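You operate a simulated robot arm through the tools that you are given. There is no shell and no other tool. Be economical: measure what you need, move in short steps, check, and stop when the job is done.

You run a simulated robot arm. Do the job below in one go: nothing can be reset, and whatever is moved stays where it is left.

JOB
Put the M8 die from the corner bench on the back of the grey table and the M12 die in the grey cart bin. Put the white tag block on the top of the number three machine away on the top tray of the blue trolley. Turn the number three inner roller knob to 0. Fetch the pink tag block and set it on top of the grey spool. Put the carton labelled "ring" from the end bench on the long bench and the carton marked "CAP" on the wall side of the parts bench. Take the M10 steel block from the long bench and leave it on the red rubber pad. The order is free. Set down upright: carton.

Only the result counts: the job must be done as asked and must still hold three seconds after the hand-in. Knocking over, shifting, dropping, spilling or breaking anything else fails it. Lids that push on must go on centred and level and be pressed home; caps that screw on are set level and turned clockwise until they are tight.

ROBOT AND FRAMES
A 6-joint arm with a fingered hand on a trunk, on a base that drives. Base frame: it is fixed to the floor where the robot stands at the start and does not move with it; the origin is under the middle of the robot, x ahead of it, y to its left, z up; the surface under the hand at the start is at about z = 850. Readings come in mm, degrees, newtons and seconds.
With the tool pointing down near the work surface it reaches from about 480 to 800 mm from the robot's upright axis, wherever it stands. Its first joint turns from -166.0 to 166.0 degrees. Places, roughly: back of the grey table (15x52 cm) [-1780, -840, 720]; brown carton, white carton [750, 7500, 1000]; die [500, 0, 750]; grey cart bin (15x20x9 cm) [600, -500, 900]; grey spool (10x10x8 cm) [-8600, 1700, 1000]; long bench [500, 5900, 800]; number three inner roller knob [-8700, 2000, 800]; pink tag block [-8500, 2500, 500]; red rubber pad (8x8x3 cm) [700, 6400, 900]; steel block [750, 6000, 750]; top tray of the blue trolley [-3200, 1400, 700]; wall side of the parts bench (23x94 cm) [-2060, 6440, 760]; white tag block [-8750, 1750, 1000]. Payload 4 kg.
Tool frame: the origin (TCP) lies between the finger pads and is the grasp point; the fingertips stand 20 mm ahead of it; z points along the fingers, y is the line along which they close. Largest opening 140 mm; the body of the gripper starts 54 mm behind the TCP. The gripper is a hand of 3 fingers: y runs from the thumb to the fingers, the wrist lies at [0, 0, -215] in the tool frame.
Orientation is told as [roll, pitch, yaw] about the base's x, y, z axes, in that order, counted from this pose: with the fingers straight down and closing along the base's y, the tool's x points along the base's -x, its y along +y and its z along -z.

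CONTROLS
- The arm moves only by the tool apply_moves. Its argument "plan" is a list of rows, each a list of 2 entries, a list of its own where there are three numbers: the turn, a rotation vector about the tool's x, y, z in units of 180 degrees (1.0 is 180 degrees), then the shift along the tool's x, y, z in units of 300 mm (1.0 is 300 mm). In form: [[[wx, wy, wz], [x, y, z]], ...]. A call has 1 to 8 rows; each row is the pose to reach, as a shift and turn from the pose commanded when the call began, along the tool's axes at that moment. A call with a number of a shift or a turn outside -1 to 1 is refused whole. A row lasts 0.2 s, in which the tool goes at most 50 mm and 8.6 degrees; a call with a longer step from one row to the next is refused whole. A pose out of reach is approached as far as the arm can. The call stops where the force on the tool passes 40 N (or 10 N more than at its start, if that is more) or the arm is blocked; 0.2 s more then pass. In this call time passes only in rows, and 0.2 s behind the last. It gives the time, the measured TCP pose, the force on the tool (base axes), the opening and the grip force at its end, in the units of the frame above (readings bear some noise), with the torque about the TCP (base axes, N m) and any sound that the robot's microphone picked up.
- Cameras (640 x 400 px; columns grow to the right, rows downward): "scene" is now at [39.4, 126.2, 1615.1]; the picture's right is [-0.57, -0.82, 0.00], its down [-0.52, 0.36, -0.77] and it looks along [0.63, -0.44, -0.64] (base axes); focal length 287 px, centre (320, 200). "wrist" rides on the gripper at [74, -43, -79] in the tool frame; the picture's right is [0.50, 0.87, 0.00], its down [-0.59, 0.34, -0.73] and it looks along [-0.64, 0.37, 0.68] (tool axes); focal length 275 px, centre (320, 200). There is no depth. A picture from a camera that has moved, and an enlarged one, comes with that camera's place and axes in the base frame and with its lens. The place of the scene camera against the robot may be out by one fixed shift of up to 25 mm in any direction.
- grab_frame(camera): a new picture of that camera. The clock stands still meanwhile.
- raise_lower(by): slides the trunk up (or, below 0, down) by that many mm; the arm and the scene camera ride with it, the base frame stays. It gives what a move gives, with no picture.
- base_move(legs): drives the robot by 1 to 6 legs, each [ahead, left, turn to the left] in mm, mm and degrees, along the robot's own axes; the way and the turn of a leg run together, so that a leg with both is an arc; at most 1500 mm and 180 degrees a leg. The arm and the cameras ride along, it lands a little off, and it stops where it bumps. It gives what a move gives.
- finger_targets(finger1, finger2, thumb_bend): sets how far each is bent, from 0 (flat) to 100 (curled in); at 30 the hand is open as for a grip, at 70 the pads meet at the TCP. One left out holds its place. A second passes; each finger stops where it meets its share of the squeeze, and holds until it gets a number again. It is the only way to open and close the hand. It gives what a move gives, with no picture; readings hold the bend of each and the force on the fingers (four entries, about 0 where the hand has none), thumb and palm.
- head_to(pan, tilt): turns the head with the scene camera to pan (to the left, within 120 degrees either way) and tilt (down, from -29 to 69), counted from straight ahead of the robot. It gives what a move gives.
- zoom(camera, box): a new picture of the part [left, top, right, bottom] of that camera's present view, enlarged. The clock stands still meanwhile.
- finish_job(): hands the job in; it is judged then, once.

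Work in short steps. Places have to be worked out from the pictures, the camera data and where the tool is seen: move nearer, look again, correct. Check each grasp and each placing, and mend what went wrong. You have 217 turns and 202 pictures in all, those below and enlarged ones among them. Open the gripper and draw the arm clear of the work before you hand the job in, unless the task says otherwise; then end with one line.

The tools are called by a JSON object that holds its "method" and its "body". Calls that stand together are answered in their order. apply_moves: Moves the arm, as the interface text tells. Its arguments: {"type":"object","properties":{"plan":{"type":"array"}},"required":["plan"]} The other tools are called the same way: raise_lower (by) slides the trunk up or down; finger_targets (finger1, finger2, thumb_bend) moves the fingers one by one; base_move (legs) drives the base; head_to (pan, tilt) turns the head that bears the scene camera; grab_frame (camera) takes a picture; zoom (camera, box) takes an enlarged picture of a part of a camera's view; finish_job () hands the job in.

At the start:

```text
clock: 0.0
ee_pos: [477.3, -99.1, 1163.8]
tool_rot: [-0.1, 0.0, 0.1]
ft_force: [-0.4, -0.2, -0.9]
torque: [-0.01, -0.01, 0.05]
opening: 140.0
gripper_force: 0.0
shape: jaw
bend: [30.0, 30.0, 30.0]
finger forces: [0.0, 0.0, 0.0, 0.1, 0.0, 0.0]
trunk travel left (down, up): [-200.0, 390.0]
robot x, y, heading: [1.1, -1.0, 0.2]
head pan, tilt: [-34.6, 39.6]
```

scene: 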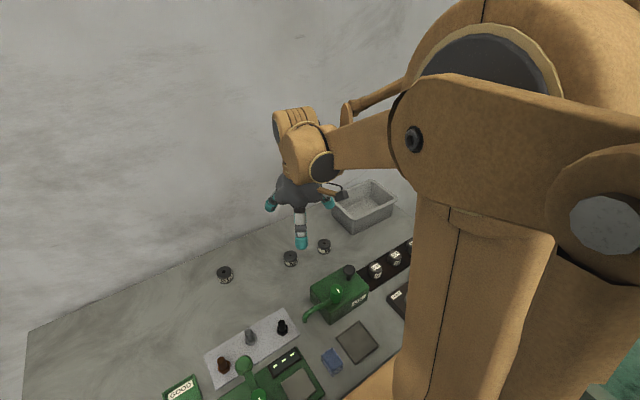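
wrist: 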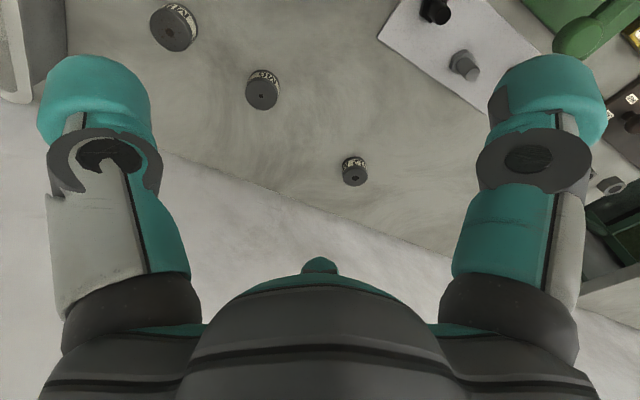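

The three dies lie at the front of the bench. I zoom in to read their labels.

{"method": "zoom", "body": {"camera": "scene", "box": [200, 220, 360, 320]}}

{"method": "zoom", "body": {"camera": "wrist", "box": [140, 0, 380, 200]}}

```text
4.00 times, centred on (280, 270) of scene
camera zoom: at [39.4, 126.2, 1615.1], right [-0.57, -0.82, 0.0], down [-0.52, 0.36, -0.77], along [0.63, -0.44, -0.64], focal length 1147 px, centre (480, -80)
```

zoom: 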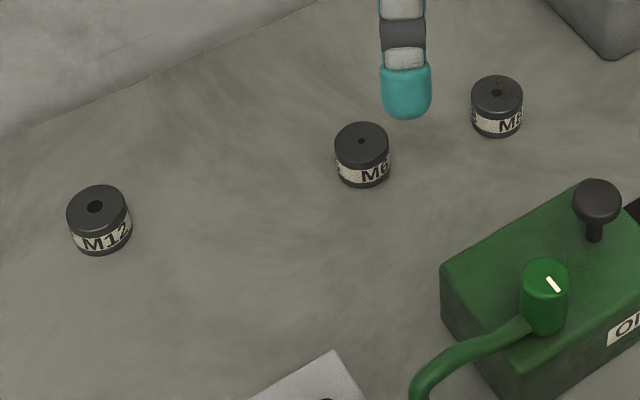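

```text
2.00 times, centred on (260, 100) of wrist
camera zoom: at [403.3, -140.0, 1242.7], right [-0.5, 0.87, 0.0], down [0.59, 0.34, 0.73], along [0.64, 0.37, -0.68], focal length 551 px, centre (440, 400)
```

zoom: 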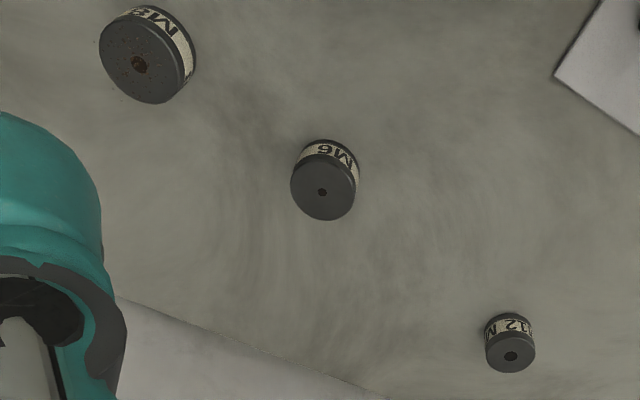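

M8 is at about (582,-241), M6 in the middle, and M12 at about (663,84). I first move the hand over M12, staying 100 mm up.

{"method": "apply_moves", "body": {"plan": [[[0, 0, 0], [-0.088, 0.087, 0.1]], [[0, 0, 0], [-0.177, 0.174, 0.2]], [[0, 0, 0], [-0.265, 0.261, 0.3]], [[0, 0, 0], [-0.354, 0.348, 0.4]], [[0, 0, 0], [-0.442, 0.435, 0.5]], [[0, 0, 0], [-0.531, 0.522, 0.6]], [[0, 0, 0], [-0.62, 0.61, 0.7]]]}}

{"method": "finger_targets", "body": {"finger1": 42, "finger2": 42, "thumb_bend": 42}}

{"method": "grab_frame", "body": {"camera": "wrist"}}

{"method": "grab_frame", "body": {"camera": "scene"}}

```text
clock: 1.6
ee_pos: [663.5, 87.2, 955.1]
tool_rot: [0.0, 0.2, 0.0]
ft_force: [0.8, 0.0, 0.5]
torque: [-0.02, 0.0, -0.02]
opening: 140.3
gripper_force: 0.2
shape: jaw
bend: [30.0, 30.0, 30.0]
finger forces: [0.0, 0.0, 0.0, 0.1, 0.0, 0.0]
trunk travel left (down, up): [-200.0, 390.0]
robot x, y, heading: [2.6, 1.5, 0.0]
head pan, tilt: [-34.6, 39.6]
```

```text
clock: 2.6
ee_pos: [660.3, 87.5, 955.4]
tool_rot: [0.0, 0.0, 0.0]
ft_force: [-0.6, -0.1, -0.2]
torque: [0.0, 0.0, -0.02]
opening: 89.1
gripper_force: 0.0
shape: fingers
bend: [42.0, 42.0, 42.0]
finger forces: [0.0, 0.0, 0.1, 0.1, 0.1, 0.1]
trunk travel left (down, up): [-200.0, 390.0]
robot x, y, heading: [2.2, 2.5, -0.2]
head pan, tilt: [-34.6, 39.6]
```

```text
197 pictures are left
camera wrist: at [587.2, 44.0, 1034.1], right [-0.5, 0.87, 0.0], down [0.59, 0.34, 0.73], along [0.64, 0.37, -0.68], focal length 275 px, centre (320, 200)
```

wrist: 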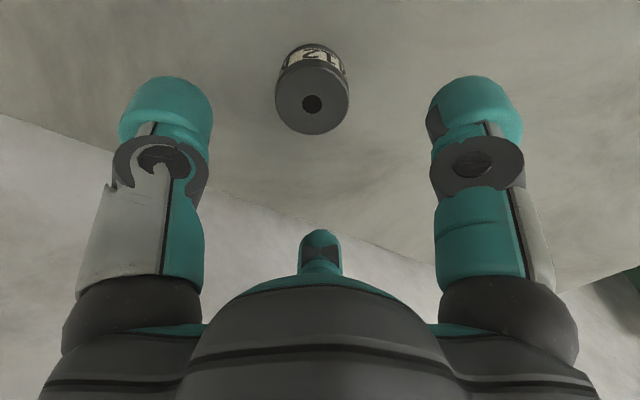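

```text
196 pictures are left
camera scene: at [39.6, 126.3, 1615.1], right [-0.57, -0.82, 0.0], down [-0.52, 0.36, -0.77], along [0.63, -0.44, -0.64], focal length 287 px, centre (320, 200)
```

scene: 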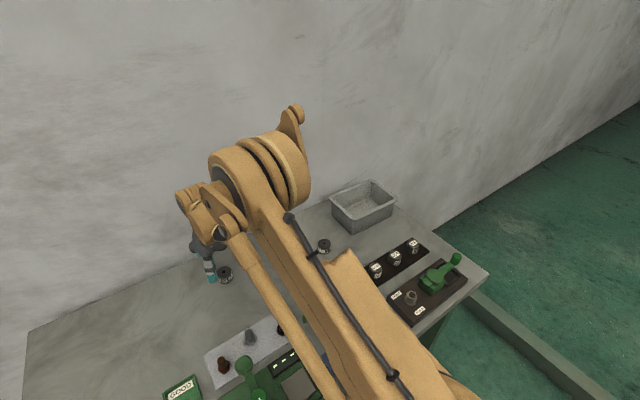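

The die is at about (661,81), just under the hand. I lower the hand around it.

{"method": "apply_moves", "body": {"plan": [[[0, 0, 0], [0, -0.02, 0.13]], [[0, 0, 0], [0, -0.02, 0.2]], [[0, 0, 0], [0, -0.02, 0.25]]]}}

{"method": "grab_frame", "body": {"camera": "wrist"}}

```text
clock: 3.4
ee_pos: [663.4, 78.9, 879.8]
tool_rot: [0.0, 0.0, 0.0]
ft_force: [-0.1, -0.6, 1.1]
torque: [-0.01, 0.02, -0.02]
opening: 88.8
gripper_force: 0.1
shape: fingers
bend: [42.0, 42.0, 42.0]
finger forces: [0.0, 0.0, 0.0, 0.0, 0.0, 0.0]
trunk travel left (down, up): [-200.0, 390.0]
robot x, y, heading: [0.4, -0.8, 0.1]
head pan, tilt: [-34.6, 39.6]
```

```text
195 pictures are left
camera wrist: at [589.3, 36.5, 958.4], right [-0.5, 0.87, 0.0], down [0.59, 0.34, 0.73], along [0.64, 0.37, -0.68], focal length 275 px, centre (320, 200)
```

wrist: 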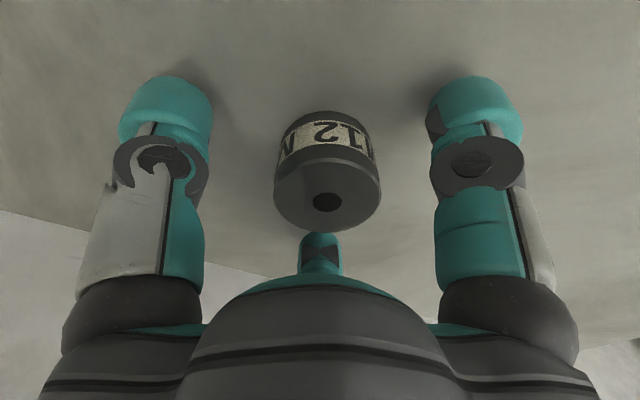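

The die sits between the fingers and I close on it.

{"method": "finger_targets", "body": {"finger1": 70, "finger2": 70, "thumb_bend": 70}}

{"method": "apply_moves", "body": {"plan": [[[0, 0, 0], [0, 0, -0.15]], [[0, 0, 0], [0, 0, -0.3]], [[0, 0, 0], [0, 0, -0.45]], [[0, 0, 0], [0, 0, -0.6]]]}}

{"method": "grab_frame", "body": {"camera": "wrist"}}

{"method": "head_to", "body": {"pan": -40, "tilt": 45}}

{"method": "grab_frame", "body": {"camera": "scene"}}

```text
clock: 4.4
ee_pos: [663.5, 78.7, 881.3]
tool_rot: [0.0, 0.0, 0.0]
ft_force: [0.0, -1.0, 0.3]
torque: [0.0, -0.01, -0.02]
opening: 37.3
gripper_force: 22.2
shape: fingers
bend: [58.0, 61.0, 61.0]
finger forces: [13.3, 11.4, 0.0, 0.0, 19.4, 0.1]
trunk travel left (down, up): [-200.0, 390.0]
robot x, y, heading: [-5.9, -0.9, -0.1]
head pan, tilt: [-34.6, 39.6]
```

```text
clock: 5.4
ee_pos: [661.9, 78.5, 1058.8]
tool_rot: [0.1, 0.0, 0.1]
ft_force: [0.3, -0.1, -2.7]
torque: [0.0, 0.03, 0.02]
opening: 37.1
gripper_force: 21.8
shape: fingers
bend: [58.0, 61.0, 61.0]
finger forces: [13.4, 11.6, 0.1, 0.0, 19.3, 0.1]
trunk travel left (down, up): [-200.0, 390.0]
robot x, y, heading: [-0.4, -0.2, 0.1]
head pan, tilt: [-34.6, 39.6]
```

```text
194 pictures are left
camera wrist: at [588.8, 36.3, 1138.0], right [-0.5, 0.87, 0.0], down [0.59, 0.34, 0.73], along [0.64, 0.37, -0.68], focal length 275 px, centre (320, 200)
```

wrist: 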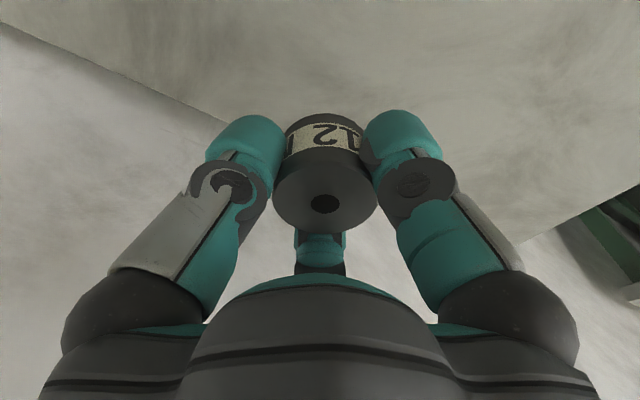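

```text
clock: 6.1
ee_pos: [663.0, 78.6, 1059.4]
tool_rot: [0.0, 0.0, 0.0]
ft_force: [0.5, -0.4, -3.3]
torque: [-0.03, -0.01, 0.0]
opening: 37.1
gripper_force: 21.5
shape: fingers
bend: [58.0, 61.0, 61.0]
finger forces: [13.4, 11.5, 0.1, 0.1, 19.3, 0.1]
trunk travel left (down, up): [-200.0, 390.0]
robot x, y, heading: [-0.8, -3.3, -0.1]
head pan, tilt: [-40.0, 45.0]
```

```text
193 pictures are left
camera scene: at [32.0, 122.5, 1607.2], right [-0.64, -0.77, 0.0], down [-0.54, 0.45, -0.71], along [0.54, -0.45, -0.71], focal length 287 px, centre (320, 200)
```

scene: 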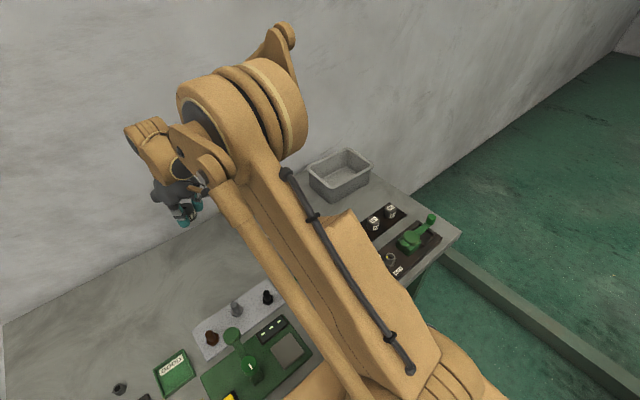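

M12 is held, and the bin is at about (637,-450). I carry the die over it at height.

{"method": "apply_moves", "body": {"plan": [[[0, 0, 0], [0.01, -0.15, 0]], [[0, 0, 0], [0.02, -0.3, 0]], [[0, 0, 0], [0.03, -0.45, 0]], [[0, 0, 0], [0.04, -0.6, 0]], [[0, 0, 0], [0.05, -0.75, 0]], [[0, 0, 0], [0.06, -0.9, 0]]]}}

{"method": "apply_moves", "body": {"plan": [[[0, 0, 0], [0.01, -0.15, 0]], [[0, 0, 0], [0.02, -0.3, 0]], [[0, 0, 0], [0.03, -0.45, 0]], [[0, 0, 0], [0.04, -0.6, 0]], [[0, 0, 0], [0.05, -0.75, 0]]]}}

{"method": "grab_frame", "body": {"camera": "wrist"}}

{"method": "grab_frame", "body": {"camera": "scene"}}

```text
clock: 7.5
ee_pos: [646.3, -196.1, 1060.3]
tool_rot: [0.0, 0.0, 0.1]
ft_force: [-0.3, -0.7, -3.5]
torque: [0.03, 0.0, 0.01]
opening: 37.0
gripper_force: 22.1
shape: fingers
bend: [58.0, 61.0, 61.0]
finger forces: [13.3, 11.4, 0.0, 0.0, 19.1, 0.0]
trunk travel left (down, up): [-200.0, 390.0]
robot x, y, heading: [0.3, 0.7, -0.1]
head pan, tilt: [-40.0, 45.0]
```

```text
clock: 8.7
ee_pos: [632.8, -418.7, 1057.4]
tool_rot: [0.1, 0.0, 0.0]
ft_force: [0.7, 0.5, -3.5]
torque: [0.05, 0.0, 0.01]
opening: 36.8
gripper_force: 21.6
shape: fingers
bend: [58.0, 61.0, 61.0]
finger forces: [13.2, 11.4, 0.0, 0.1, 19.1, 0.1]
trunk travel left (down, up): [-200.0, 390.0]
robot x, y, heading: [0.3, -3.2, 0.1]
head pan, tilt: [-40.0, 45.0]
```

```text
192 pictures are left
camera wrist: at [557.2, -460.8, 1136.2], right [-0.5, 0.87, 0.0], down [0.59, 0.34, 0.73], along [0.64, 0.37, -0.68], focal length 275 px, centre (320, 200)
```

wrist: 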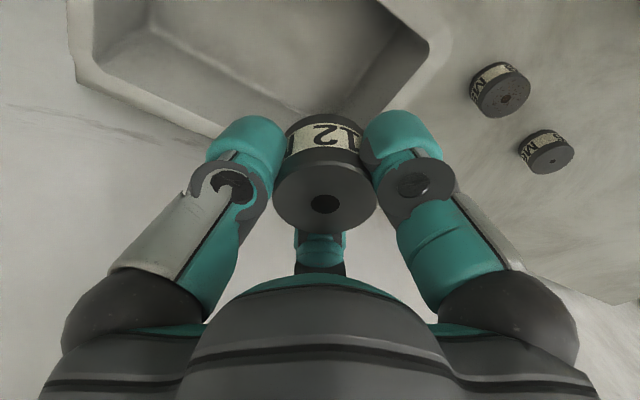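

```text
191 pictures are left
camera scene: at [32.1, 120.3, 1607.3], right [-0.64, -0.77, 0.0], down [-0.54, 0.46, -0.71], along [0.54, -0.45, -0.71], focal length 287 px, centre (320, 200)
```

scene: 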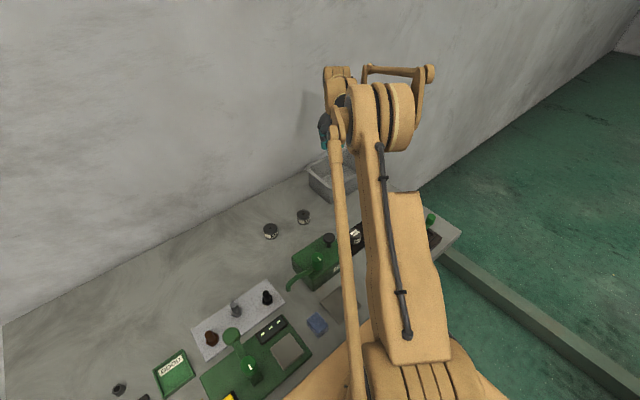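

The bin centre works out near (642,-465). I shift over it and descend partway.

{"method": "apply_moves", "body": {"plan": [[[0, 0, 0], [-0.03, -0.13, 0]], [[0, 0, 0], [-0.03, -0.13, 0.13]], [[0, 0, 0], [-0.03, -0.13, 0.26]], [[0, 0, 0], [-0.03, -0.13, 0.36]]]}}

{"method": "grab_frame", "body": {"camera": "wrist"}}

{"method": "zoom", "body": {"camera": "scene", "box": [280, 80, 440, 220]}}

```text
clock: 9.7
ee_pos: [641.0, -453.6, 949.2]
tool_rot: [0.0, 0.1, 0.0]
ft_force: [1.0, -0.7, -3.0]
torque: [0.01, -0.04, 0.01]
opening: 36.8
gripper_force: 21.9
shape: fingers
bend: [58.0, 61.0, 61.0]
finger forces: [13.2, 11.5, 0.0, 0.1, 19.1, 0.1]
trunk travel left (down, up): [-200.0, 390.0]
robot x, y, heading: [2.3, 0.4, -0.2]
head pan, tilt: [-40.0, 45.0]
```

```text
190 pictures are left
camera wrist: at [565.9, -496.2, 1027.6], right [-0.5, 0.87, 0.0], down [0.59, 0.34, 0.73], along [0.64, 0.37, -0.68], focal length 275 px, centre (320, 200)
```

wrist: 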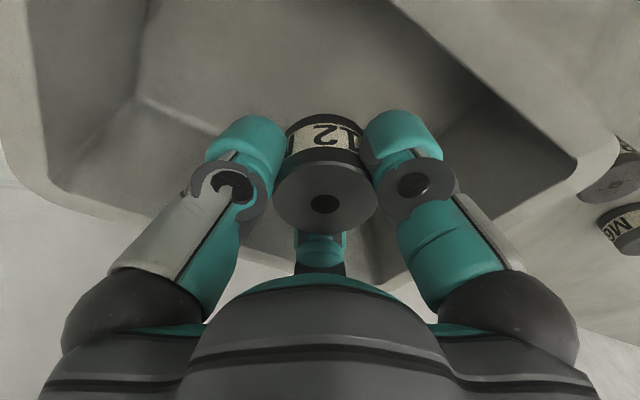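

```text
2.86 times, centred on (360, 150) of scene
camera zoom: at [32.3, 121.7, 1607.2], right [-0.64, -0.77, 0.0], down [-0.54, 0.45, -0.71], along [0.54, -0.45, -0.71], focal length 819 px, centre (206, 343)
```

zoom: 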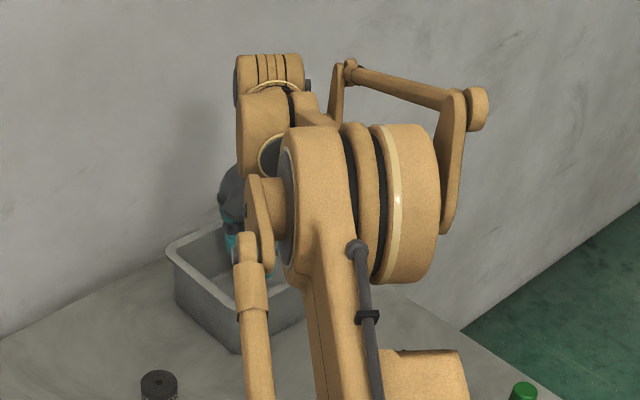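

The die is inside the bin outline and centred. I lower it to just above the floor.

{"method": "apply_moves", "body": {"plan": [[[0, 0, 0], [0, -0.02, 0.1]], [[0, 0, 0], [0, -0.02, 0.17]], [[0, 0, 0], [0, -0.02, 0.2]]]}}

```text
clock: 10.5
ee_pos: [638.8, -459.5, 890.0]
tool_rot: [-0.1, 0.0, 0.0]
ft_force: [1.0, 0.0, -3.4]
torque: [-0.03, 0.03, 0.01]
opening: 36.8
gripper_force: 22.3
shape: fingers
bend: [58.0, 61.0, 61.0]
finger forces: [13.4, 11.4, 0.0, 0.0, 19.1, 0.0]
trunk travel left (down, up): [-200.0, 390.0]
robot x, y, heading: [-3.5, -2.9, 0.2]
head pan, tilt: [-40.0, 45.0]
```

The die still hangs free, so I creep down until it touches the floor of the bin.

{"method": "apply_moves", "body": {"plan": [[[0, 0, 0], [0, 0, 0.01]], [[0, 0, 0], [0, 0, 0.02]], [[0, 0, 0], [0, 0, 0.025]]]}}

```text
clock: 11.3
ee_pos: [638.6, -460.4, 885.4]
tool_rot: [0.0, 0.0, -0.1]
ft_force: [2.8, -1.2, 10.1]
torque: [-0.08, -0.09, 0.07]
opening: 36.6
gripper_force: 23.6
shape: fingers
bend: [58.0, 61.0, 61.0]
finger forces: [13.2, 12.7, 0.0, 0.0, 21.5, 0.0]
trunk travel left (down, up): [-200.0, 390.0]
robot x, y, heading: [3.6, -1.8, 0.0]
head pan, tilt: [-40.0, 45.0]
```

The die touches the floor. I open slightly and lift straight out.

{"method": "finger_targets", "body": {"finger1": 50, "finger2": 50, "thumb_bend": 50}}

{"method": "apply_moves", "body": {"plan": [[[0, 0, 0], [0, 0, -0.15]], [[0, 0, 0], [0, 0, -0.3]], [[0, 0, 0], [0, 0, -0.45]], [[0, 0, 0], [0, 0.05, -0.55]], [[0, 0, 0], [0.05, 0.2, -0.55]], [[0, 0, 0], [0.1, 0.35, -0.55]], [[0, 0, 0], [0.15, 0.5, -0.55]], [[0, 0, 0], [0.18, 0.65, -0.5]]]}}

{"method": "grab_frame", "body": {"camera": "wrist"}}

{"method": "grab_frame", "body": {"camera": "scene"}}

```text
clock: 12.3
ee_pos: [640.4, -460.6, 883.4]
tool_rot: [0.0, 0.0, 0.0]
ft_force: [-0.1, -0.2, 0.1]
torque: [-0.02, 0.0, 0.0]
opening: 63.5
gripper_force: 0.1
shape: fingers
bend: [50.0, 50.0, 50.0]
finger forces: [0.1, 0.0, 0.1, 0.0, 0.1, 0.1]
trunk travel left (down, up): [-200.0, 390.0]
robot x, y, heading: [1.4, 0.1, -0.2]
head pan, tilt: [-40.0, 45.0]
```

```text
clock: 14.1
ee_pos: [584.7, -265.0, 1032.6]
tool_rot: [0.0, 0.0, 0.0]
ft_force: [0.1, 0.2, 0.1]
torque: [0.0, -0.02, -0.02]
opening: 63.7
gripper_force: 0.1
shape: fingers
bend: [50.0, 50.0, 50.0]
finger forces: [0.1, 0.0, 0.0, 0.0, 0.0, 0.0]
trunk travel left (down, up): [-200.0, 390.0]
robot x, y, heading: [-2.4, -3.9, -0.1]
head pan, tilt: [-40.0, 45.0]
```

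```text
188 pictures are left
camera wrist: at [511.2, -306.9, 1111.7], right [-0.5, 0.87, 0.0], down [0.59, 0.34, 0.73], along [0.64, 0.37, -0.68], focal length 275 px, centre (320, 200)
```

wrist: 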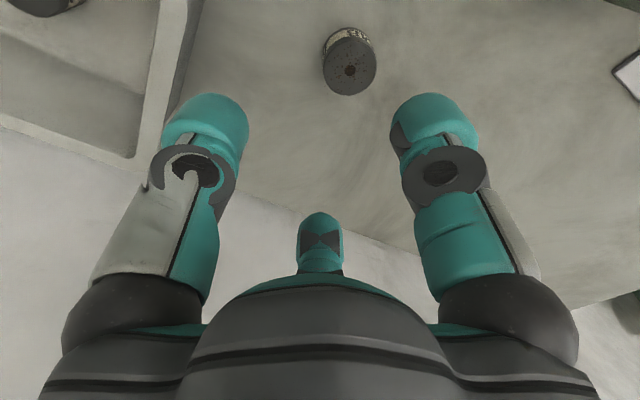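

```text
187 pictures are left
camera scene: at [31.6, 122.9, 1607.1], right [-0.64, -0.77, 0.0], down [-0.54, 0.45, -0.71], along [0.54, -0.45, -0.71], focal length 287 px, centre (320, 200)
```

scene: 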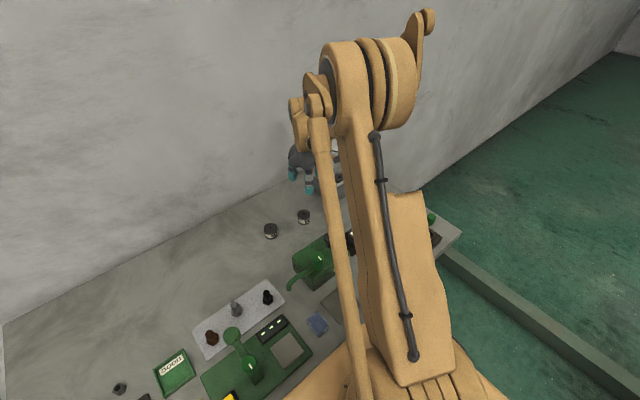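

M12 is in the bin. M8 is at (581.5,-238.5), so I centre over it and go down.

{"method": "finger_targets", "body": {"finger1": 44, "finger2": 44, "thumb_bend": 44}}

{"method": "apply_moves", "body": {"plan": [[[0, 0, 0], [0.01, 0.088, 0]], [[0, 0, 0], [0.01, 0.088, 0.15]], [[0, 0, 0], [0.01, 0.088, 0.28]]]}}

{"method": "grab_frame", "body": {"camera": "wrist"}}

```text
clock: 15.1
ee_pos: [585.0, -265.4, 1033.1]
tool_rot: [-0.1, 0.1, 0.0]
ft_force: [-0.9, 0.3, 0.5]
torque: [-0.03, -0.02, -0.02]
opening: 82.3
gripper_force: 0.2
shape: fingers
bend: [44.0, 44.0, 44.0]
finger forces: [0.1, 0.0, 0.1, 0.0, 0.0, 0.1]
trunk travel left (down, up): [-200.0, 390.0]
robot x, y, heading: [0.7, -2.1, -0.0]
head pan, tilt: [-40.0, 45.0]
```

```text
clock: 15.9
ee_pos: [582.5, -240.3, 948.7]
tool_rot: [-0.1, 0.0, -0.1]
ft_force: [0.4, -0.4, -0.4]
torque: [-0.04, 0.03, 0.03]
opening: 82.3
gripper_force: 0.0
shape: fingers
bend: [44.0, 44.0, 44.0]
finger forces: [0.0, 0.1, 0.0, 0.1, 0.0, 0.0]
trunk travel left (down, up): [-200.0, 390.0]
robot x, y, heading: [-0.1, 1.6, 0.2]
head pan, tilt: [-40.0, 45.0]
```

```text
186 pictures are left
camera wrist: at [508.0, -282.7, 1026.8], right [-0.5, 0.87, 0.0], down [0.59, 0.34, 0.73], along [0.64, 0.37, -0.68], focal length 275 px, centre (320, 200)
```

wrist: 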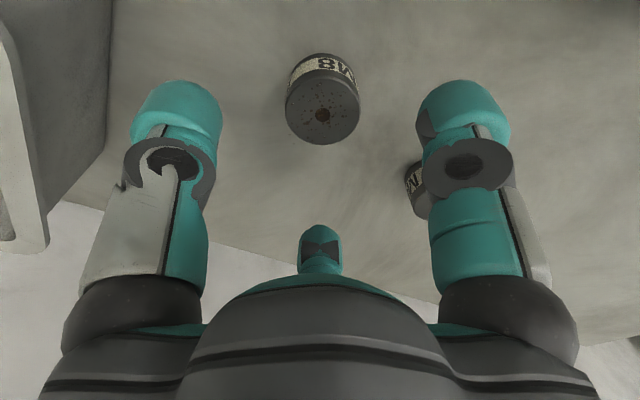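

Centred over M8 and clear of M6. I go down, grip and lift.

{"method": "apply_moves", "body": {"plan": [[[0, 0, 0], [0, 0.005, 0.12]], [[0, 0, 0], [0, 0.005, 0.2]], [[0, 0, 0], [0, 0.005, 0.227]]]}}

{"method": "finger_targets", "body": {"finger1": 70, "finger2": 70, "thumb_bend": 70}}

{"method": "apply_moves", "body": {"plan": [[[0, 0, 0], [0, 0, -0.15]], [[0, 0, 0], [0, 0, -0.3]], [[0, 0, 0], [0, 0, -0.45]], [[0, 0, 0], [0, 0, -0.6]], [[0, 0, 0], [0, 0, -0.75]], [[0, 0, 0], [0, 0, -0.9]]]}}

{"method": "grab_frame", "body": {"camera": "wrist"}}

```text
clock: 16.7
ee_pos: [582.0, -237.7, 881.1]
tool_rot: [0.0, 0.0, 0.0]
ft_force: [-0.9, -0.3, 0.1]
torque: [-0.02, 0.02, 0.03]
opening: 82.5
gripper_force: 0.0
shape: fingers
bend: [44.0, 44.0, 44.0]
finger forces: [0.1, 0.0, 0.1, 0.0, 0.0, 0.1]
trunk travel left (down, up): [-200.0, 390.0]
robot x, y, heading: [2.9, -1.5, 0.1]
head pan, tilt: [-40.0, 45.0]
```

```text
clock: 17.7
ee_pos: [583.6, -237.5, 881.4]
tool_rot: [0.1, 0.0, 0.0]
ft_force: [0.4, 0.5, 0.1]
torque: [0.01, -0.02, 0.0]
opening: 37.7
gripper_force: 22.7
shape: fingers
bend: [58.0, 61.0, 60.0]
finger forces: [13.8, 10.3, 0.1, 0.1, 21.0, 0.0]
trunk travel left (down, up): [-200.0, 390.0]
robot x, y, heading: [-1.3, 0.2, -0.0]
head pan, tilt: [-40.0, 45.0]
```

```text
clock: 19.1
ee_pos: [581.4, -236.1, 1152.3]
tool_rot: [0.0, 0.0, 0.0]
ft_force: [-0.5, 0.3, -2.9]
torque: [0.02, 0.01, 0.01]
opening: 37.8
gripper_force: 23.1
shape: fingers
bend: [58.0, 61.0, 60.0]
finger forces: [14.0, 10.8, 0.0, 0.0, 20.8, 0.0]
trunk travel left (down, up): [-200.0, 390.0]
robot x, y, heading: [2.5, 3.2, -0.1]
head pan, tilt: [-40.0, 45.0]
```

```text
185 pictures are left
camera wrist: at [507.9, -279.6, 1230.8], right [-0.5, 0.87, 0.0], down [0.59, 0.34, 0.73], along [0.64, 0.37, -0.68], focal length 275 px, centre (320, 200)
```

wrist: 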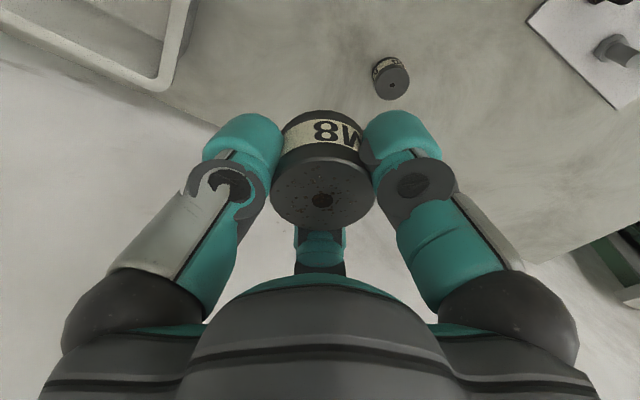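

M8 is held. I look around behind and to the right before driving.

{"method": "head_to", "body": {"pan": -120, "tilt": 18}}

{"method": "grab_frame", "body": {"camera": "scene"}}

{"method": "head_to", "body": {"pan": 120, "tilt": 18}}

{"method": "grab_frame", "body": {"camera": "scene"}}

{"method": "head_to", "body": {"pan": 60, "tilt": 18}}

{"method": "grab_frame", "body": {"camera": "scene"}}

```text
clock: 20.6
ee_pos: [582.7, -238.1, 1151.0]
tool_rot: [0.0, 0.0, -0.1]
ft_force: [-0.2, -0.1, -3.3]
torque: [0.01, -0.05, -0.01]
opening: 37.9
gripper_force: 22.8
shape: fingers
bend: [58.0, 61.0, 60.0]
finger forces: [13.9, 10.8, 0.1, 0.1, 20.9, 0.1]
trunk travel left (down, up): [-200.0, 390.0]
robot x, y, heading: [1.5, -0.9, 0.0]
head pan, tilt: [-120.0, 18.0]
```

```text
184 pictures are left
camera scene: at [-77.0, 93.4, 1649.2], right [-0.87, 0.5, 0.0], down [0.15, 0.27, -0.95], along [-0.48, -0.82, -0.31], focal length 287 px, centre (320, 200)
```

scene: 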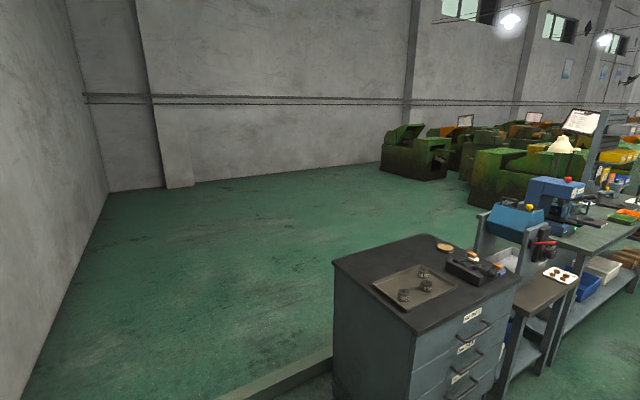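

```text
clock: 24.0
ee_pos: [583.2, -237.9, 1152.6]
tool_rot: [0.0, 0.1, -0.1]
ft_force: [0.3, -0.6, -2.8]
torque: [-0.02, 0.0, -0.02]
opening: 38.2
gripper_force: 22.6
shape: fingers
bend: [58.0, 61.0, 60.0]
finger forces: [14.0, 10.7, 0.0, 0.0, 20.6, 0.1]
trunk travel left (down, up): [-200.0, 390.0]
robot x, y, heading: [1.1, 2.0, -0.0]
head pan, tilt: [120.0, 18.0]
```

```text
183 pictures are left
camera scene: at [-77.0, 255.1, 1649.2], right [0.87, 0.5, 0.0], down [0.15, -0.27, -0.95], along [-0.48, 0.82, -0.31], focal length 287 px, centre (320, 200)
```

scene: 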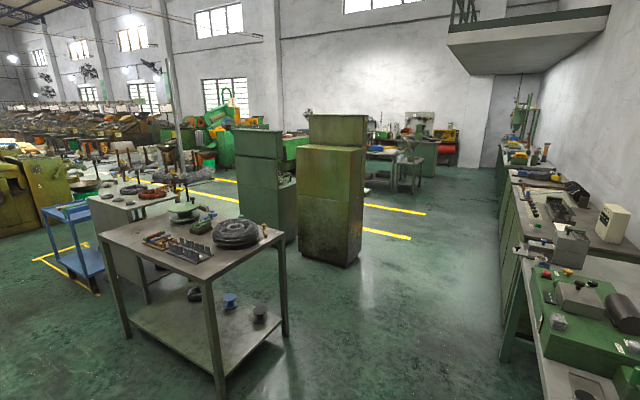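

```text
clock: 25.3
ee_pos: [583.3, -237.4, 1151.4]
tool_rot: [0.0, 0.0, 0.0]
ft_force: [0.5, -1.0, -3.8]
torque: [-0.01, -0.03, -0.04]
opening: 37.9
gripper_force: 22.9
shape: fingers
bend: [58.0, 61.0, 60.0]
finger forces: [14.0, 10.8, 0.0, 0.1, 20.7, 0.1]
trunk travel left (down, up): [-200.0, 390.0]
robot x, y, heading: [-2.5, 3.2, -0.0]
head pan, tilt: [60.0, 18.0]
```

```text
182 pictures are left
camera scene: at [16.2, 255.2, 1649.2], right [0.87, -0.5, 0.0], down [-0.15, -0.27, -0.95], along [0.47, 0.82, -0.31], focal length 287 px, centre (320, 200)
```

scene: 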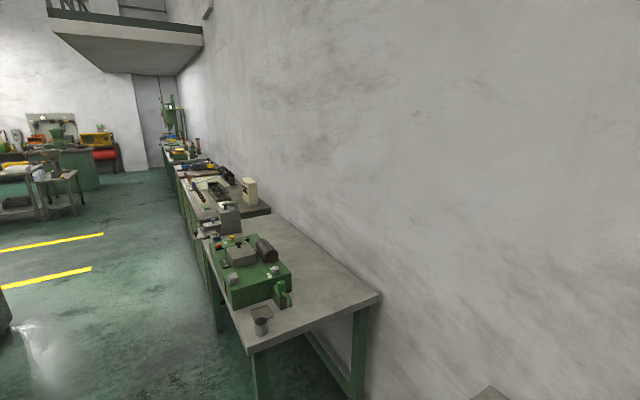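

I zoom on the candidate "grey table" beyond the tool cabinet.

{"method": "head_to", "body": {"pan": -120, "tilt": 28}}

{"method": "zoom", "body": {"camera": "scene", "box": [320, 120, 640, 320]}}

```text
clock: 28.0
ee_pos: [582.7, -236.6, 1151.8]
tool_rot: [0.0, 0.0, 0.0]
ft_force: [-0.2, -0.5, -3.0]
torque: [0.02, -0.02, 0.03]
opening: 38.2
gripper_force: 22.5
shape: fingers
bend: [58.0, 61.0, 60.0]
finger forces: [14.0, 10.8, 0.1, 0.0, 20.7, 0.0]
trunk travel left (down, up): [-200.0, 390.0]
robot x, y, heading: [-1.0, -1.7, 0.2]
head pan, tilt: [-120.0, 28.0]
```

```text
2.00 times, centred on (480, 220) of scene
camera zoom: at [-76.0, 95.3, 1633.0], right [-0.87, 0.5, 0.0], down [0.23, 0.41, -0.88], along [-0.44, -0.76, -0.47], focal length 573 px, centre (0, 160)
```

zoom: 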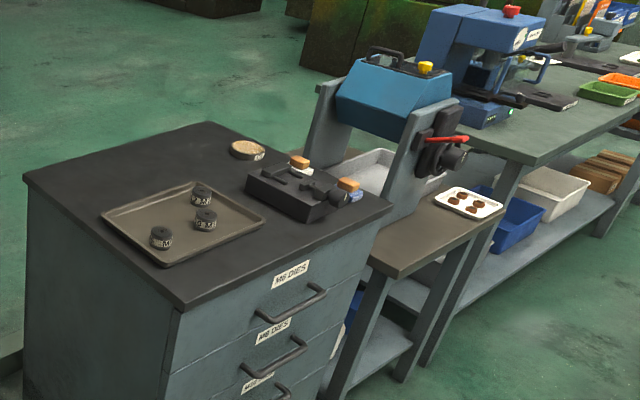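

The grey table spans x -1480..-2040, with its front edge at y≈-370 and a press standing on it. I drive back to stand in front of it and look.

{"method": "base_move", "body": {"legs": [[-900, 100, 0], [-880, 100, 0]]}}

{"method": "head_to", "body": {"pan": -90, "tilt": 35}}

{"method": "grab_frame", "body": {"camera": "scene"}}

```text
clock: 37.0
ee_pos: [-1207.7, -57.8, 1151.1]
tool_rot: [0.0, 0.1, 0.2]
ft_force: [-0.5, -0.3, -2.7]
torque: [0.02, 0.01, -0.01]
opening: 37.8
gripper_force: 22.7
shape: fingers
bend: [58.0, 61.0, 60.0]
finger forces: [14.2, 10.8, 0.1, 0.0, 20.7, 0.0]
trunk travel left (down, up): [-200.0, 390.0]
robot x, y, heading: [-1791.7, 176.8, 0.2]
head pan, tilt: [-120.0, 28.0]
```

```text
clock: 38.0
ee_pos: [-1207.7, -57.7, 1151.9]
tool_rot: [0.0, -0.1, 0.2]
ft_force: [-0.2, 0.4, -3.2]
torque: [0.0, -0.03, 0.02]
opening: 37.9
gripper_force: 22.5
shape: fingers
bend: [58.0, 61.0, 60.0]
finger forces: [14.1, 10.8, 0.1, 0.0, 20.8, 0.1]
trunk travel left (down, up): [-200.0, 390.0]
robot x, y, heading: [-1793.1, 178.9, -0.1]
head pan, tilt: [-90.0, 35.0]
```

```text
180 pictures are left
camera scene: at [-1822.3, 263.8, 1622.1], right [-1.0, 0.0, 0.0], down [0.0, 0.57, -0.82], along [0.0, -0.82, -0.57], focal length 287 px, centre (320, 200)
```

scene: 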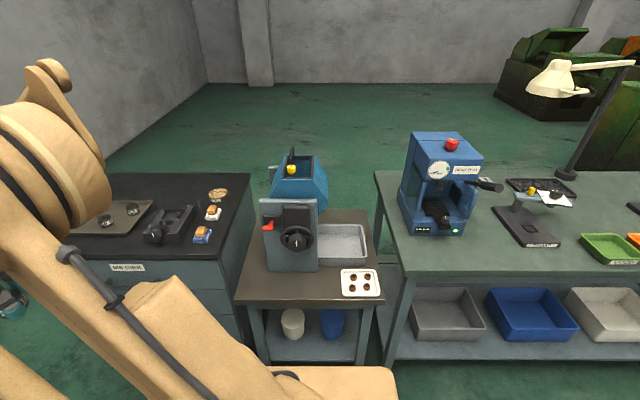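

There is free space on the back strip behind the white tray, around (-1940,-845). I raise the trunk and turn to face the table.

{"method": "raise_lower", "body": {"by": 150}}

{"method": "base_move", "body": {"legs": [[0, 0, -90], [0, -150, 0]]}}

{"method": "head_to", "body": {"pan": 0, "tilt": 45}}

{"method": "grab_frame", "body": {"camera": "scene"}}

```text
clock: 39.7
ee_pos: [-1208.3, -59.0, 1301.0]
tool_rot: [0.0, -0.1, 0.2]
ft_force: [-0.3, -0.8, -4.2]
torque: [-0.02, -0.02, -0.02]
opening: 37.8
gripper_force: 22.6
shape: fingers
bend: [58.0, 61.0, 60.0]
finger forces: [14.1, 10.9, 0.0, 0.0, 20.7, 0.0]
trunk travel left (down, up): [-350.0, 240.0]
robot x, y, heading: [-1792.6, 177.2, 0.1]
head pan, tilt: [-90.0, 35.0]
```

```text
clock: 45.1
ee_pos: [-2216.6, -380.7, 1301.4]
tool_rot: [0.1, 0.0, -93.4]
ft_force: [-1.1, 0.2, -3.7]
torque: [0.03, -0.03, 0.03]
opening: 37.1
gripper_force: 21.8
shape: fingers
bend: [58.0, 61.0, 60.0]
finger forces: [12.1, 10.8, 0.1, 0.0, 20.7, 0.0]
trunk travel left (down, up): [-350.0, 240.0]
robot x, y, heading: [-1941.8, 182.4, -93.7]
head pan, tilt: [-90.0, 35.0]
```

```text
clock: 46.7
ee_pos: [-2216.8, -380.4, 1301.8]
tool_rot: [0.0, -0.1, -93.5]
ft_force: [-0.4, 0.2, -2.3]
torque: [-0.02, 0.01, 0.0]
opening: 37.6
gripper_force: 21.5
shape: fingers
bend: [58.0, 61.0, 60.0]
finger forces: [12.1, 10.7, 0.1, 0.1, 20.6, 0.0]
trunk travel left (down, up): [-350.0, 240.0]
robot x, y, heading: [-1944.9, 187.2, -93.6]
head pan, tilt: [0.0, 45.0]
```

```text
179 pictures are left
camera scene: at [-1768.8, 97.8, 1757.2], right [-1.0, 0.06, 0.0], down [0.04, 0.71, -0.71], along [-0.04, -0.71, -0.71], focal length 287 px, centre (320, 200)
```

scene: 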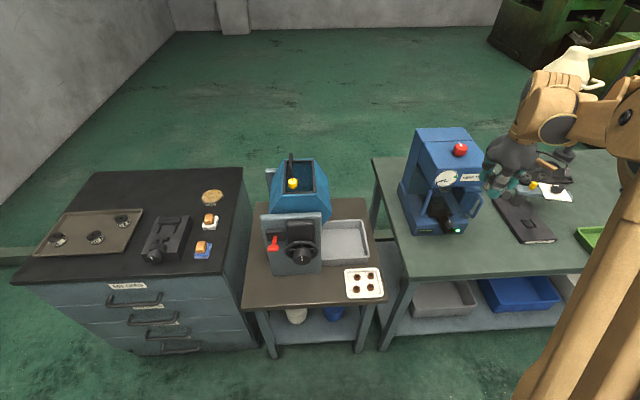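

The heading is 3.5° off, so I correct it and swing the hand to straight ahead before advancing.

{"method": "apply_moves", "body": {"plan": [[[0, 0, 0], [0, 0.15, 0]], [[0, 0, 0], [0, 0.3, 0]], [[0, 0, 0], [0, 0.45, 0]], [[0, 0, 0], [0, 0.6, 0]], [[0, 0, 0], [0, 0.75, 0]], [[0, 0, 0], [0, 0.85, 0]]]}}

{"method": "base_move", "body": {"legs": [[0, 0, 3.5], [150, 0, 0]]}}

{"method": "grab_frame", "body": {"camera": "scene"}}

```text
clock: 48.1
ee_pos: [-1958.5, -397.6, 1300.5]
tool_rot: [-0.1, 0.0, -93.6]
ft_force: [-0.4, -1.0, -3.5]
torque: [0.01, 0.03, -0.01]
opening: 37.5
gripper_force: 21.7
shape: fingers
bend: [58.0, 61.0, 60.0]
finger forces: [11.9, 11.1, 0.0, 0.0, 20.6, 0.0]
trunk travel left (down, up): [-350.0, 240.0]
robot x, y, heading: [-1946.2, 186.6, -93.7]
head pan, tilt: [0.0, 45.0]
```

```text
clock: 50.0
ee_pos: [-1925.0, -548.5, 1300.1]
tool_rot: [0.0, 0.1, -90.2]
ft_force: [-0.7, -0.2, -3.6]
torque: [0.04, -0.02, 0.0]
opening: 37.3
gripper_force: 21.8
shape: fingers
bend: [58.0, 61.0, 60.0]
finger forces: [11.9, 11.2, 0.0, 0.0, 20.5, 0.1]
trunk travel left (down, up): [-350.0, 240.0]
robot x, y, heading: [-1941.6, 30.1, -90.1]
head pan, tilt: [0.0, 45.0]
```

```text
178 pictures are left
camera scene: at [-1764.6, -43.6, 1757.1], right [-1.0, 0.0, 0.0], down [0.0, 0.71, -0.71], along [0.0, -0.71, -0.71], focal length 287 px, centre (320, 200)
```

scene: 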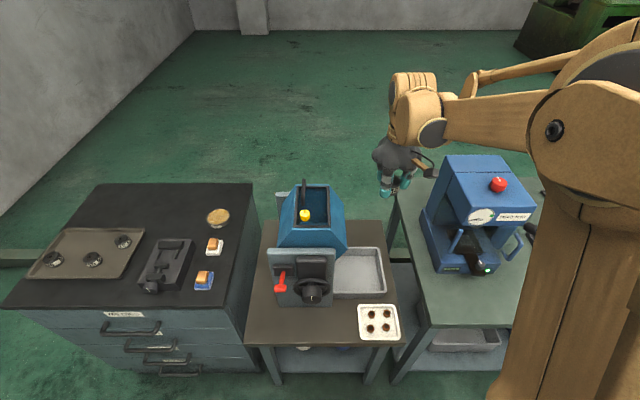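

Strip free at about (-1935,-850). I advance 90 mm more and extend the hand over it, still high.

{"method": "base_move", "body": {"legs": [[90, 0, 0]]}}

{"method": "apply_moves", "body": {"plan": [[[0, 0, 0], [-0.15, 0, 0]], [[0, 0, 0], [-0.3, 0, 0]], [[0, 0, 0], [-0.45, -0.01, 0]], [[0, 0, 0], [-0.6, -0.02, 0]], [[0, 0, 0], [-0.7, -0.03, 0]]]}}

{"method": "grab_frame", "body": {"camera": "wrist"}}

{"method": "grab_frame", "body": {"camera": "scene"}}

```text
clock: 51.0
ee_pos: [-1926.3, -639.8, 1300.8]
tool_rot: [-0.1, 0.1, -90.2]
ft_force: [-0.2, -0.2, -4.2]
torque: [0.04, 0.0, 0.02]
opening: 37.2
gripper_force: 21.2
shape: fingers
bend: [58.0, 61.0, 60.0]
finger forces: [11.9, 11.2, 0.0, 0.0, 20.4, 0.0]
trunk travel left (down, up): [-350.0, 240.0]
robot x, y, heading: [-1946.6, -50.0, -90.1]
head pan, tilt: [0.0, 45.0]
```

```text
clock: 52.2
ee_pos: [-1937.9, -848.8, 1299.7]
tool_rot: [0.0, 0.0, -90.2]
ft_force: [0.2, -0.8, -3.9]
torque: [0.01, 0.01, -0.04]
opening: 37.0
gripper_force: 22.0
shape: fingers
bend: [58.0, 61.0, 61.0]
finger forces: [12.4, 11.6, 0.0, 0.0, 20.0, 0.1]
trunk travel left (down, up): [-350.0, 240.0]
robot x, y, heading: [-1942.8, -48.5, -90.0]
head pan, tilt: [0.0, 45.0]
```

```text
177 pictures are left
camera wrist: at [-1980.6, -774.0, 1377.8], right [0.87, 0.5, 0.0], down [0.34, -0.59, 0.73], along [0.36, -0.64, -0.68], focal length 275 px, centre (320, 200)
```

wrist: 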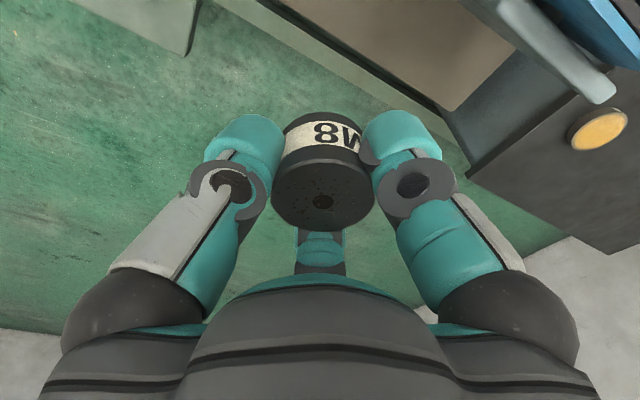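

```text
176 pictures are left
camera scene: at [-1765.3, -133.5, 1757.1], right [-1.0, 0.0, 0.0], down [0.0, 0.71, -0.71], along [0.0, -0.71, -0.71], focal length 287 px, centre (320, 200)
```

scene: 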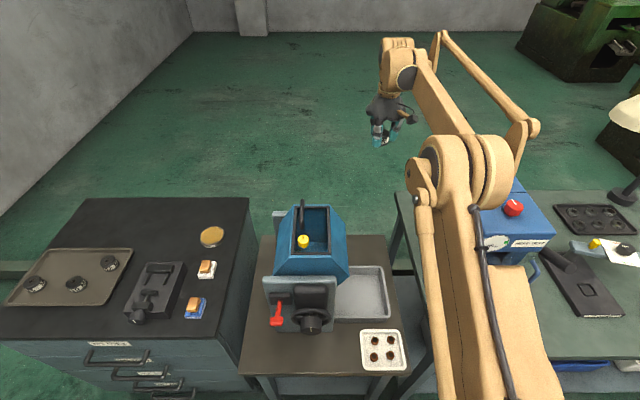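

The table's back edge is at y≈-919, so y=-845 lies mid-strip. I lower the trunk 280 mm.

{"method": "raise_lower", "body": {"by": -280}}

{"method": "grab_frame", "body": {"camera": "wrist"}}

{"method": "grab_frame", "body": {"camera": "scene"}}

```text
clock: 55.1
ee_pos: [-1937.4, -846.8, 1019.9]
tool_rot: [0.0, 0.0, -90.3]
ft_force: [-0.7, -0.1, -3.2]
torque: [-0.03, -0.03, 0.02]
opening: 37.2
gripper_force: 22.2
shape: fingers
bend: [58.0, 61.0, 61.0]
finger forces: [12.5, 11.6, 0.1, 0.0, 19.9, 0.0]
trunk travel left (down, up): [-70.0, 520.0]
robot x, y, heading: [-1941.2, -52.9, -90.0]
head pan, tilt: [0.0, 45.0]
```

```text
175 pictures are left
camera wrist: at [-1980.5, -772.3, 1098.6], right [0.87, 0.5, 0.0], down [0.34, -0.59, 0.73], along [0.36, -0.64, -0.68], focal length 275 px, centre (320, 200)
```

wrist: 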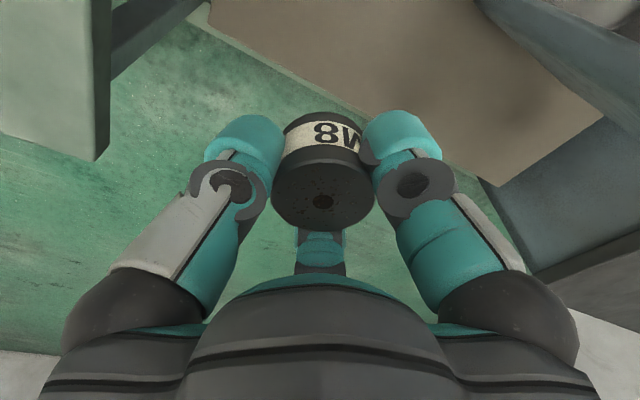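

```text
174 pictures are left
camera scene: at [-1765.1, -131.6, 1477.3], right [-1.0, 0.0, 0.0], down [0.0, 0.71, -0.71], along [0.0, -0.71, -0.71], focal length 287 px, centre (320, 200)
```

scene: 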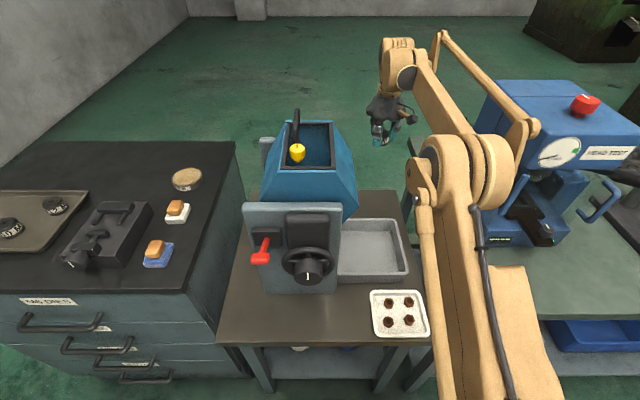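

The surface at z≈720 is confirmed from two heights. I lower to just above it.

{"method": "apply_moves", "body": {"plan": [[[0, 0, 0], [0, 0, 0.15]], [[0, 0, 0], [0, 0, 0.3]], [[0, 0, 0], [0, 0, 0.45]], [[0, 0, 0], [0, 0, 0.6]], [[0, 0, 0], [0, 0, 0.75]], [[0, 0, 0], [0, 0, 0.86]]]}}

{"method": "grab_frame", "body": {"camera": "wrist"}}

{"method": "grab_frame", "body": {"camera": "scene"}}

```text
clock: 56.5
ee_pos: [-1937.7, -844.9, 762.4]
tool_rot: [0.0, 0.0, -90.3]
ft_force: [-0.1, -0.4, -3.5]
torque: [-0.04, 0.0, 0.03]
opening: 37.0
gripper_force: 21.9
shape: fingers
bend: [58.0, 61.0, 61.0]
finger forces: [12.6, 11.7, 0.0, 0.0, 19.8, 0.0]
trunk travel left (down, up): [-70.0, 520.0]
robot x, y, heading: [-1946.3, -55.9, -90.1]
head pan, tilt: [0.0, 45.0]
```

```text
173 pictures are left
camera wrist: at [-1980.0, -771.5, 841.0], right [0.87, 0.5, 0.0], down [0.34, -0.59, 0.73], along [0.36, -0.64, -0.68], focal length 275 px, centre (320, 200)
```

wrist: 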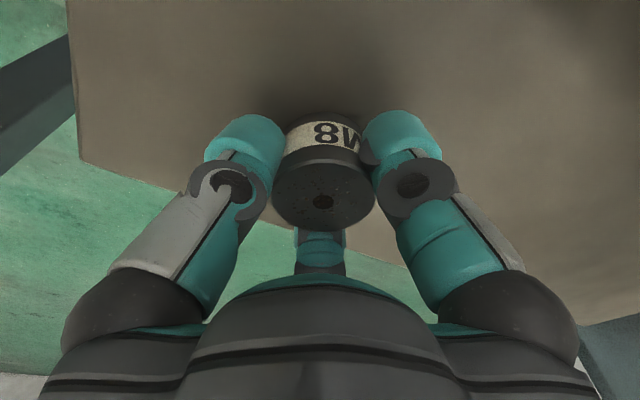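

```text
172 pictures are left
camera scene: at [-1765.1, -132.1, 1477.1], right [-1.0, 0.0, 0.0], down [0.0, 0.71, -0.71], along [0.0, -0.71, -0.71], focal length 287 px, centre (320, 200)
```

scene: 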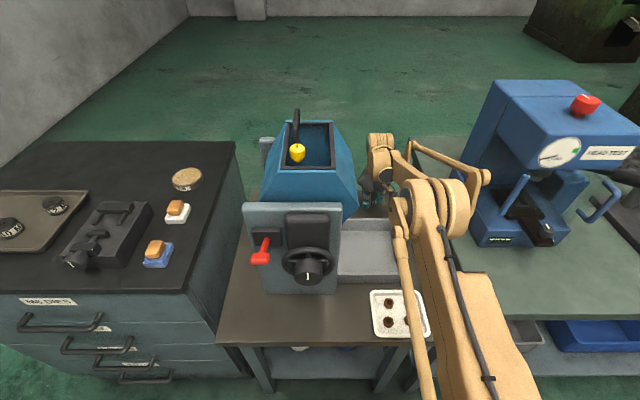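

It hangs just above the strip, so I creep down to contact.

{"method": "apply_moves", "body": {"plan": [[[0, 0, 0], [0, 0, 0.02]], [[0, 0, 0], [0, 0, 0.035]], [[0, 0, 0], [0, 0, 0.045]]]}}

```text
clock: 57.3
ee_pos: [-1938.9, -845.4, 750.8]
tool_rot: [0.1, 0.0, -90.2]
ft_force: [0.9, -3.0, 11.2]
torque: [-0.05, 0.02, -0.02]
opening: 36.7
gripper_force: 23.6
shape: fingers
bend: [58.0, 61.0, 61.0]
finger forces: [13.0, 13.7, 0.0, 0.1, 21.2, 0.0]
trunk travel left (down, up): [-70.0, 520.0]
robot x, y, heading: [-1947.0, -52.5, -90.3]
head pan, tilt: [0.0, 45.0]
```

Contact, so I open, lift straight up and check.

{"method": "finger_targets", "body": {"finger1": 46, "finger2": 46, "thumb_bend": 46}}

{"method": "apply_moves", "body": {"plan": [[[0, 0, 0], [0, 0, -0.1]], [[0, 0, 0], [0, 0, -0.25]], [[0, 0, 0], [0, 0, -0.4]], [[0, 0, 0], [0, 0, -0.55]], [[0, 0, 0], [0, 0, -0.7]], [[0, 0, 0], [0, 0, -0.85]], [[0, 0, 0], [0, 0, -1]]]}}

{"method": "grab_frame", "body": {"camera": "wrist"}}

```text
clock: 58.3
ee_pos: [-1937.0, -847.1, 750.1]
tool_rot: [0.0, 0.1, -90.2]
ft_force: [-0.3, 0.6, -0.5]
torque: [-0.01, 0.0, -0.01]
opening: 76.2
gripper_force: 0.1
shape: fingers
bend: [46.0, 46.0, 46.0]
finger forces: [0.1, 0.1, 0.0, 0.0, 0.0, 0.0]
trunk travel left (down, up): [-70.0, 520.0]
robot x, y, heading: [-1940.5, -54.2, -90.0]
head pan, tilt: [0.0, 45.0]
```

```text
clock: 59.9
ee_pos: [-1937.0, -845.7, 1050.7]
tool_rot: [0.0, 0.1, -90.2]
ft_force: [-0.3, 0.3, 0.2]
torque: [-0.02, 0.03, -0.02]
opening: 76.1
gripper_force: 0.0
shape: fingers
bend: [46.0, 46.0, 46.0]
finger forces: [0.0, 0.0, 0.0, 0.1, 0.1, 0.0]
trunk travel left (down, up): [-70.0, 520.0]
robot x, y, heading: [-1943.7, -49.5, -90.2]
head pan, tilt: [0.0, 45.0]
```

```text
171 pictures are left
camera wrist: at [-1980.0, -770.3, 1128.8], right [0.87, 0.5, 0.0], down [0.34, -0.59, 0.73], along [0.36, -0.64, -0.68], focal length 275 px, centre (320, 200)
```

wrist: 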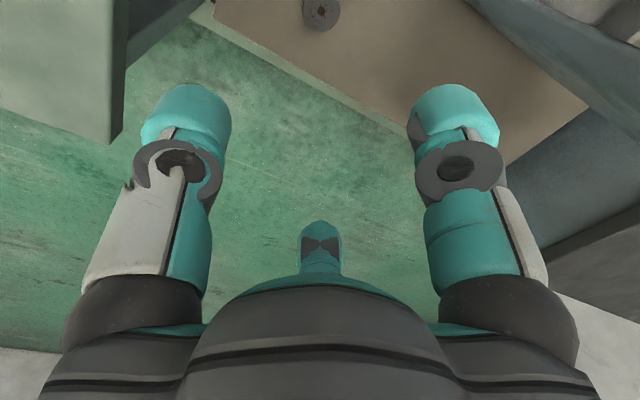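

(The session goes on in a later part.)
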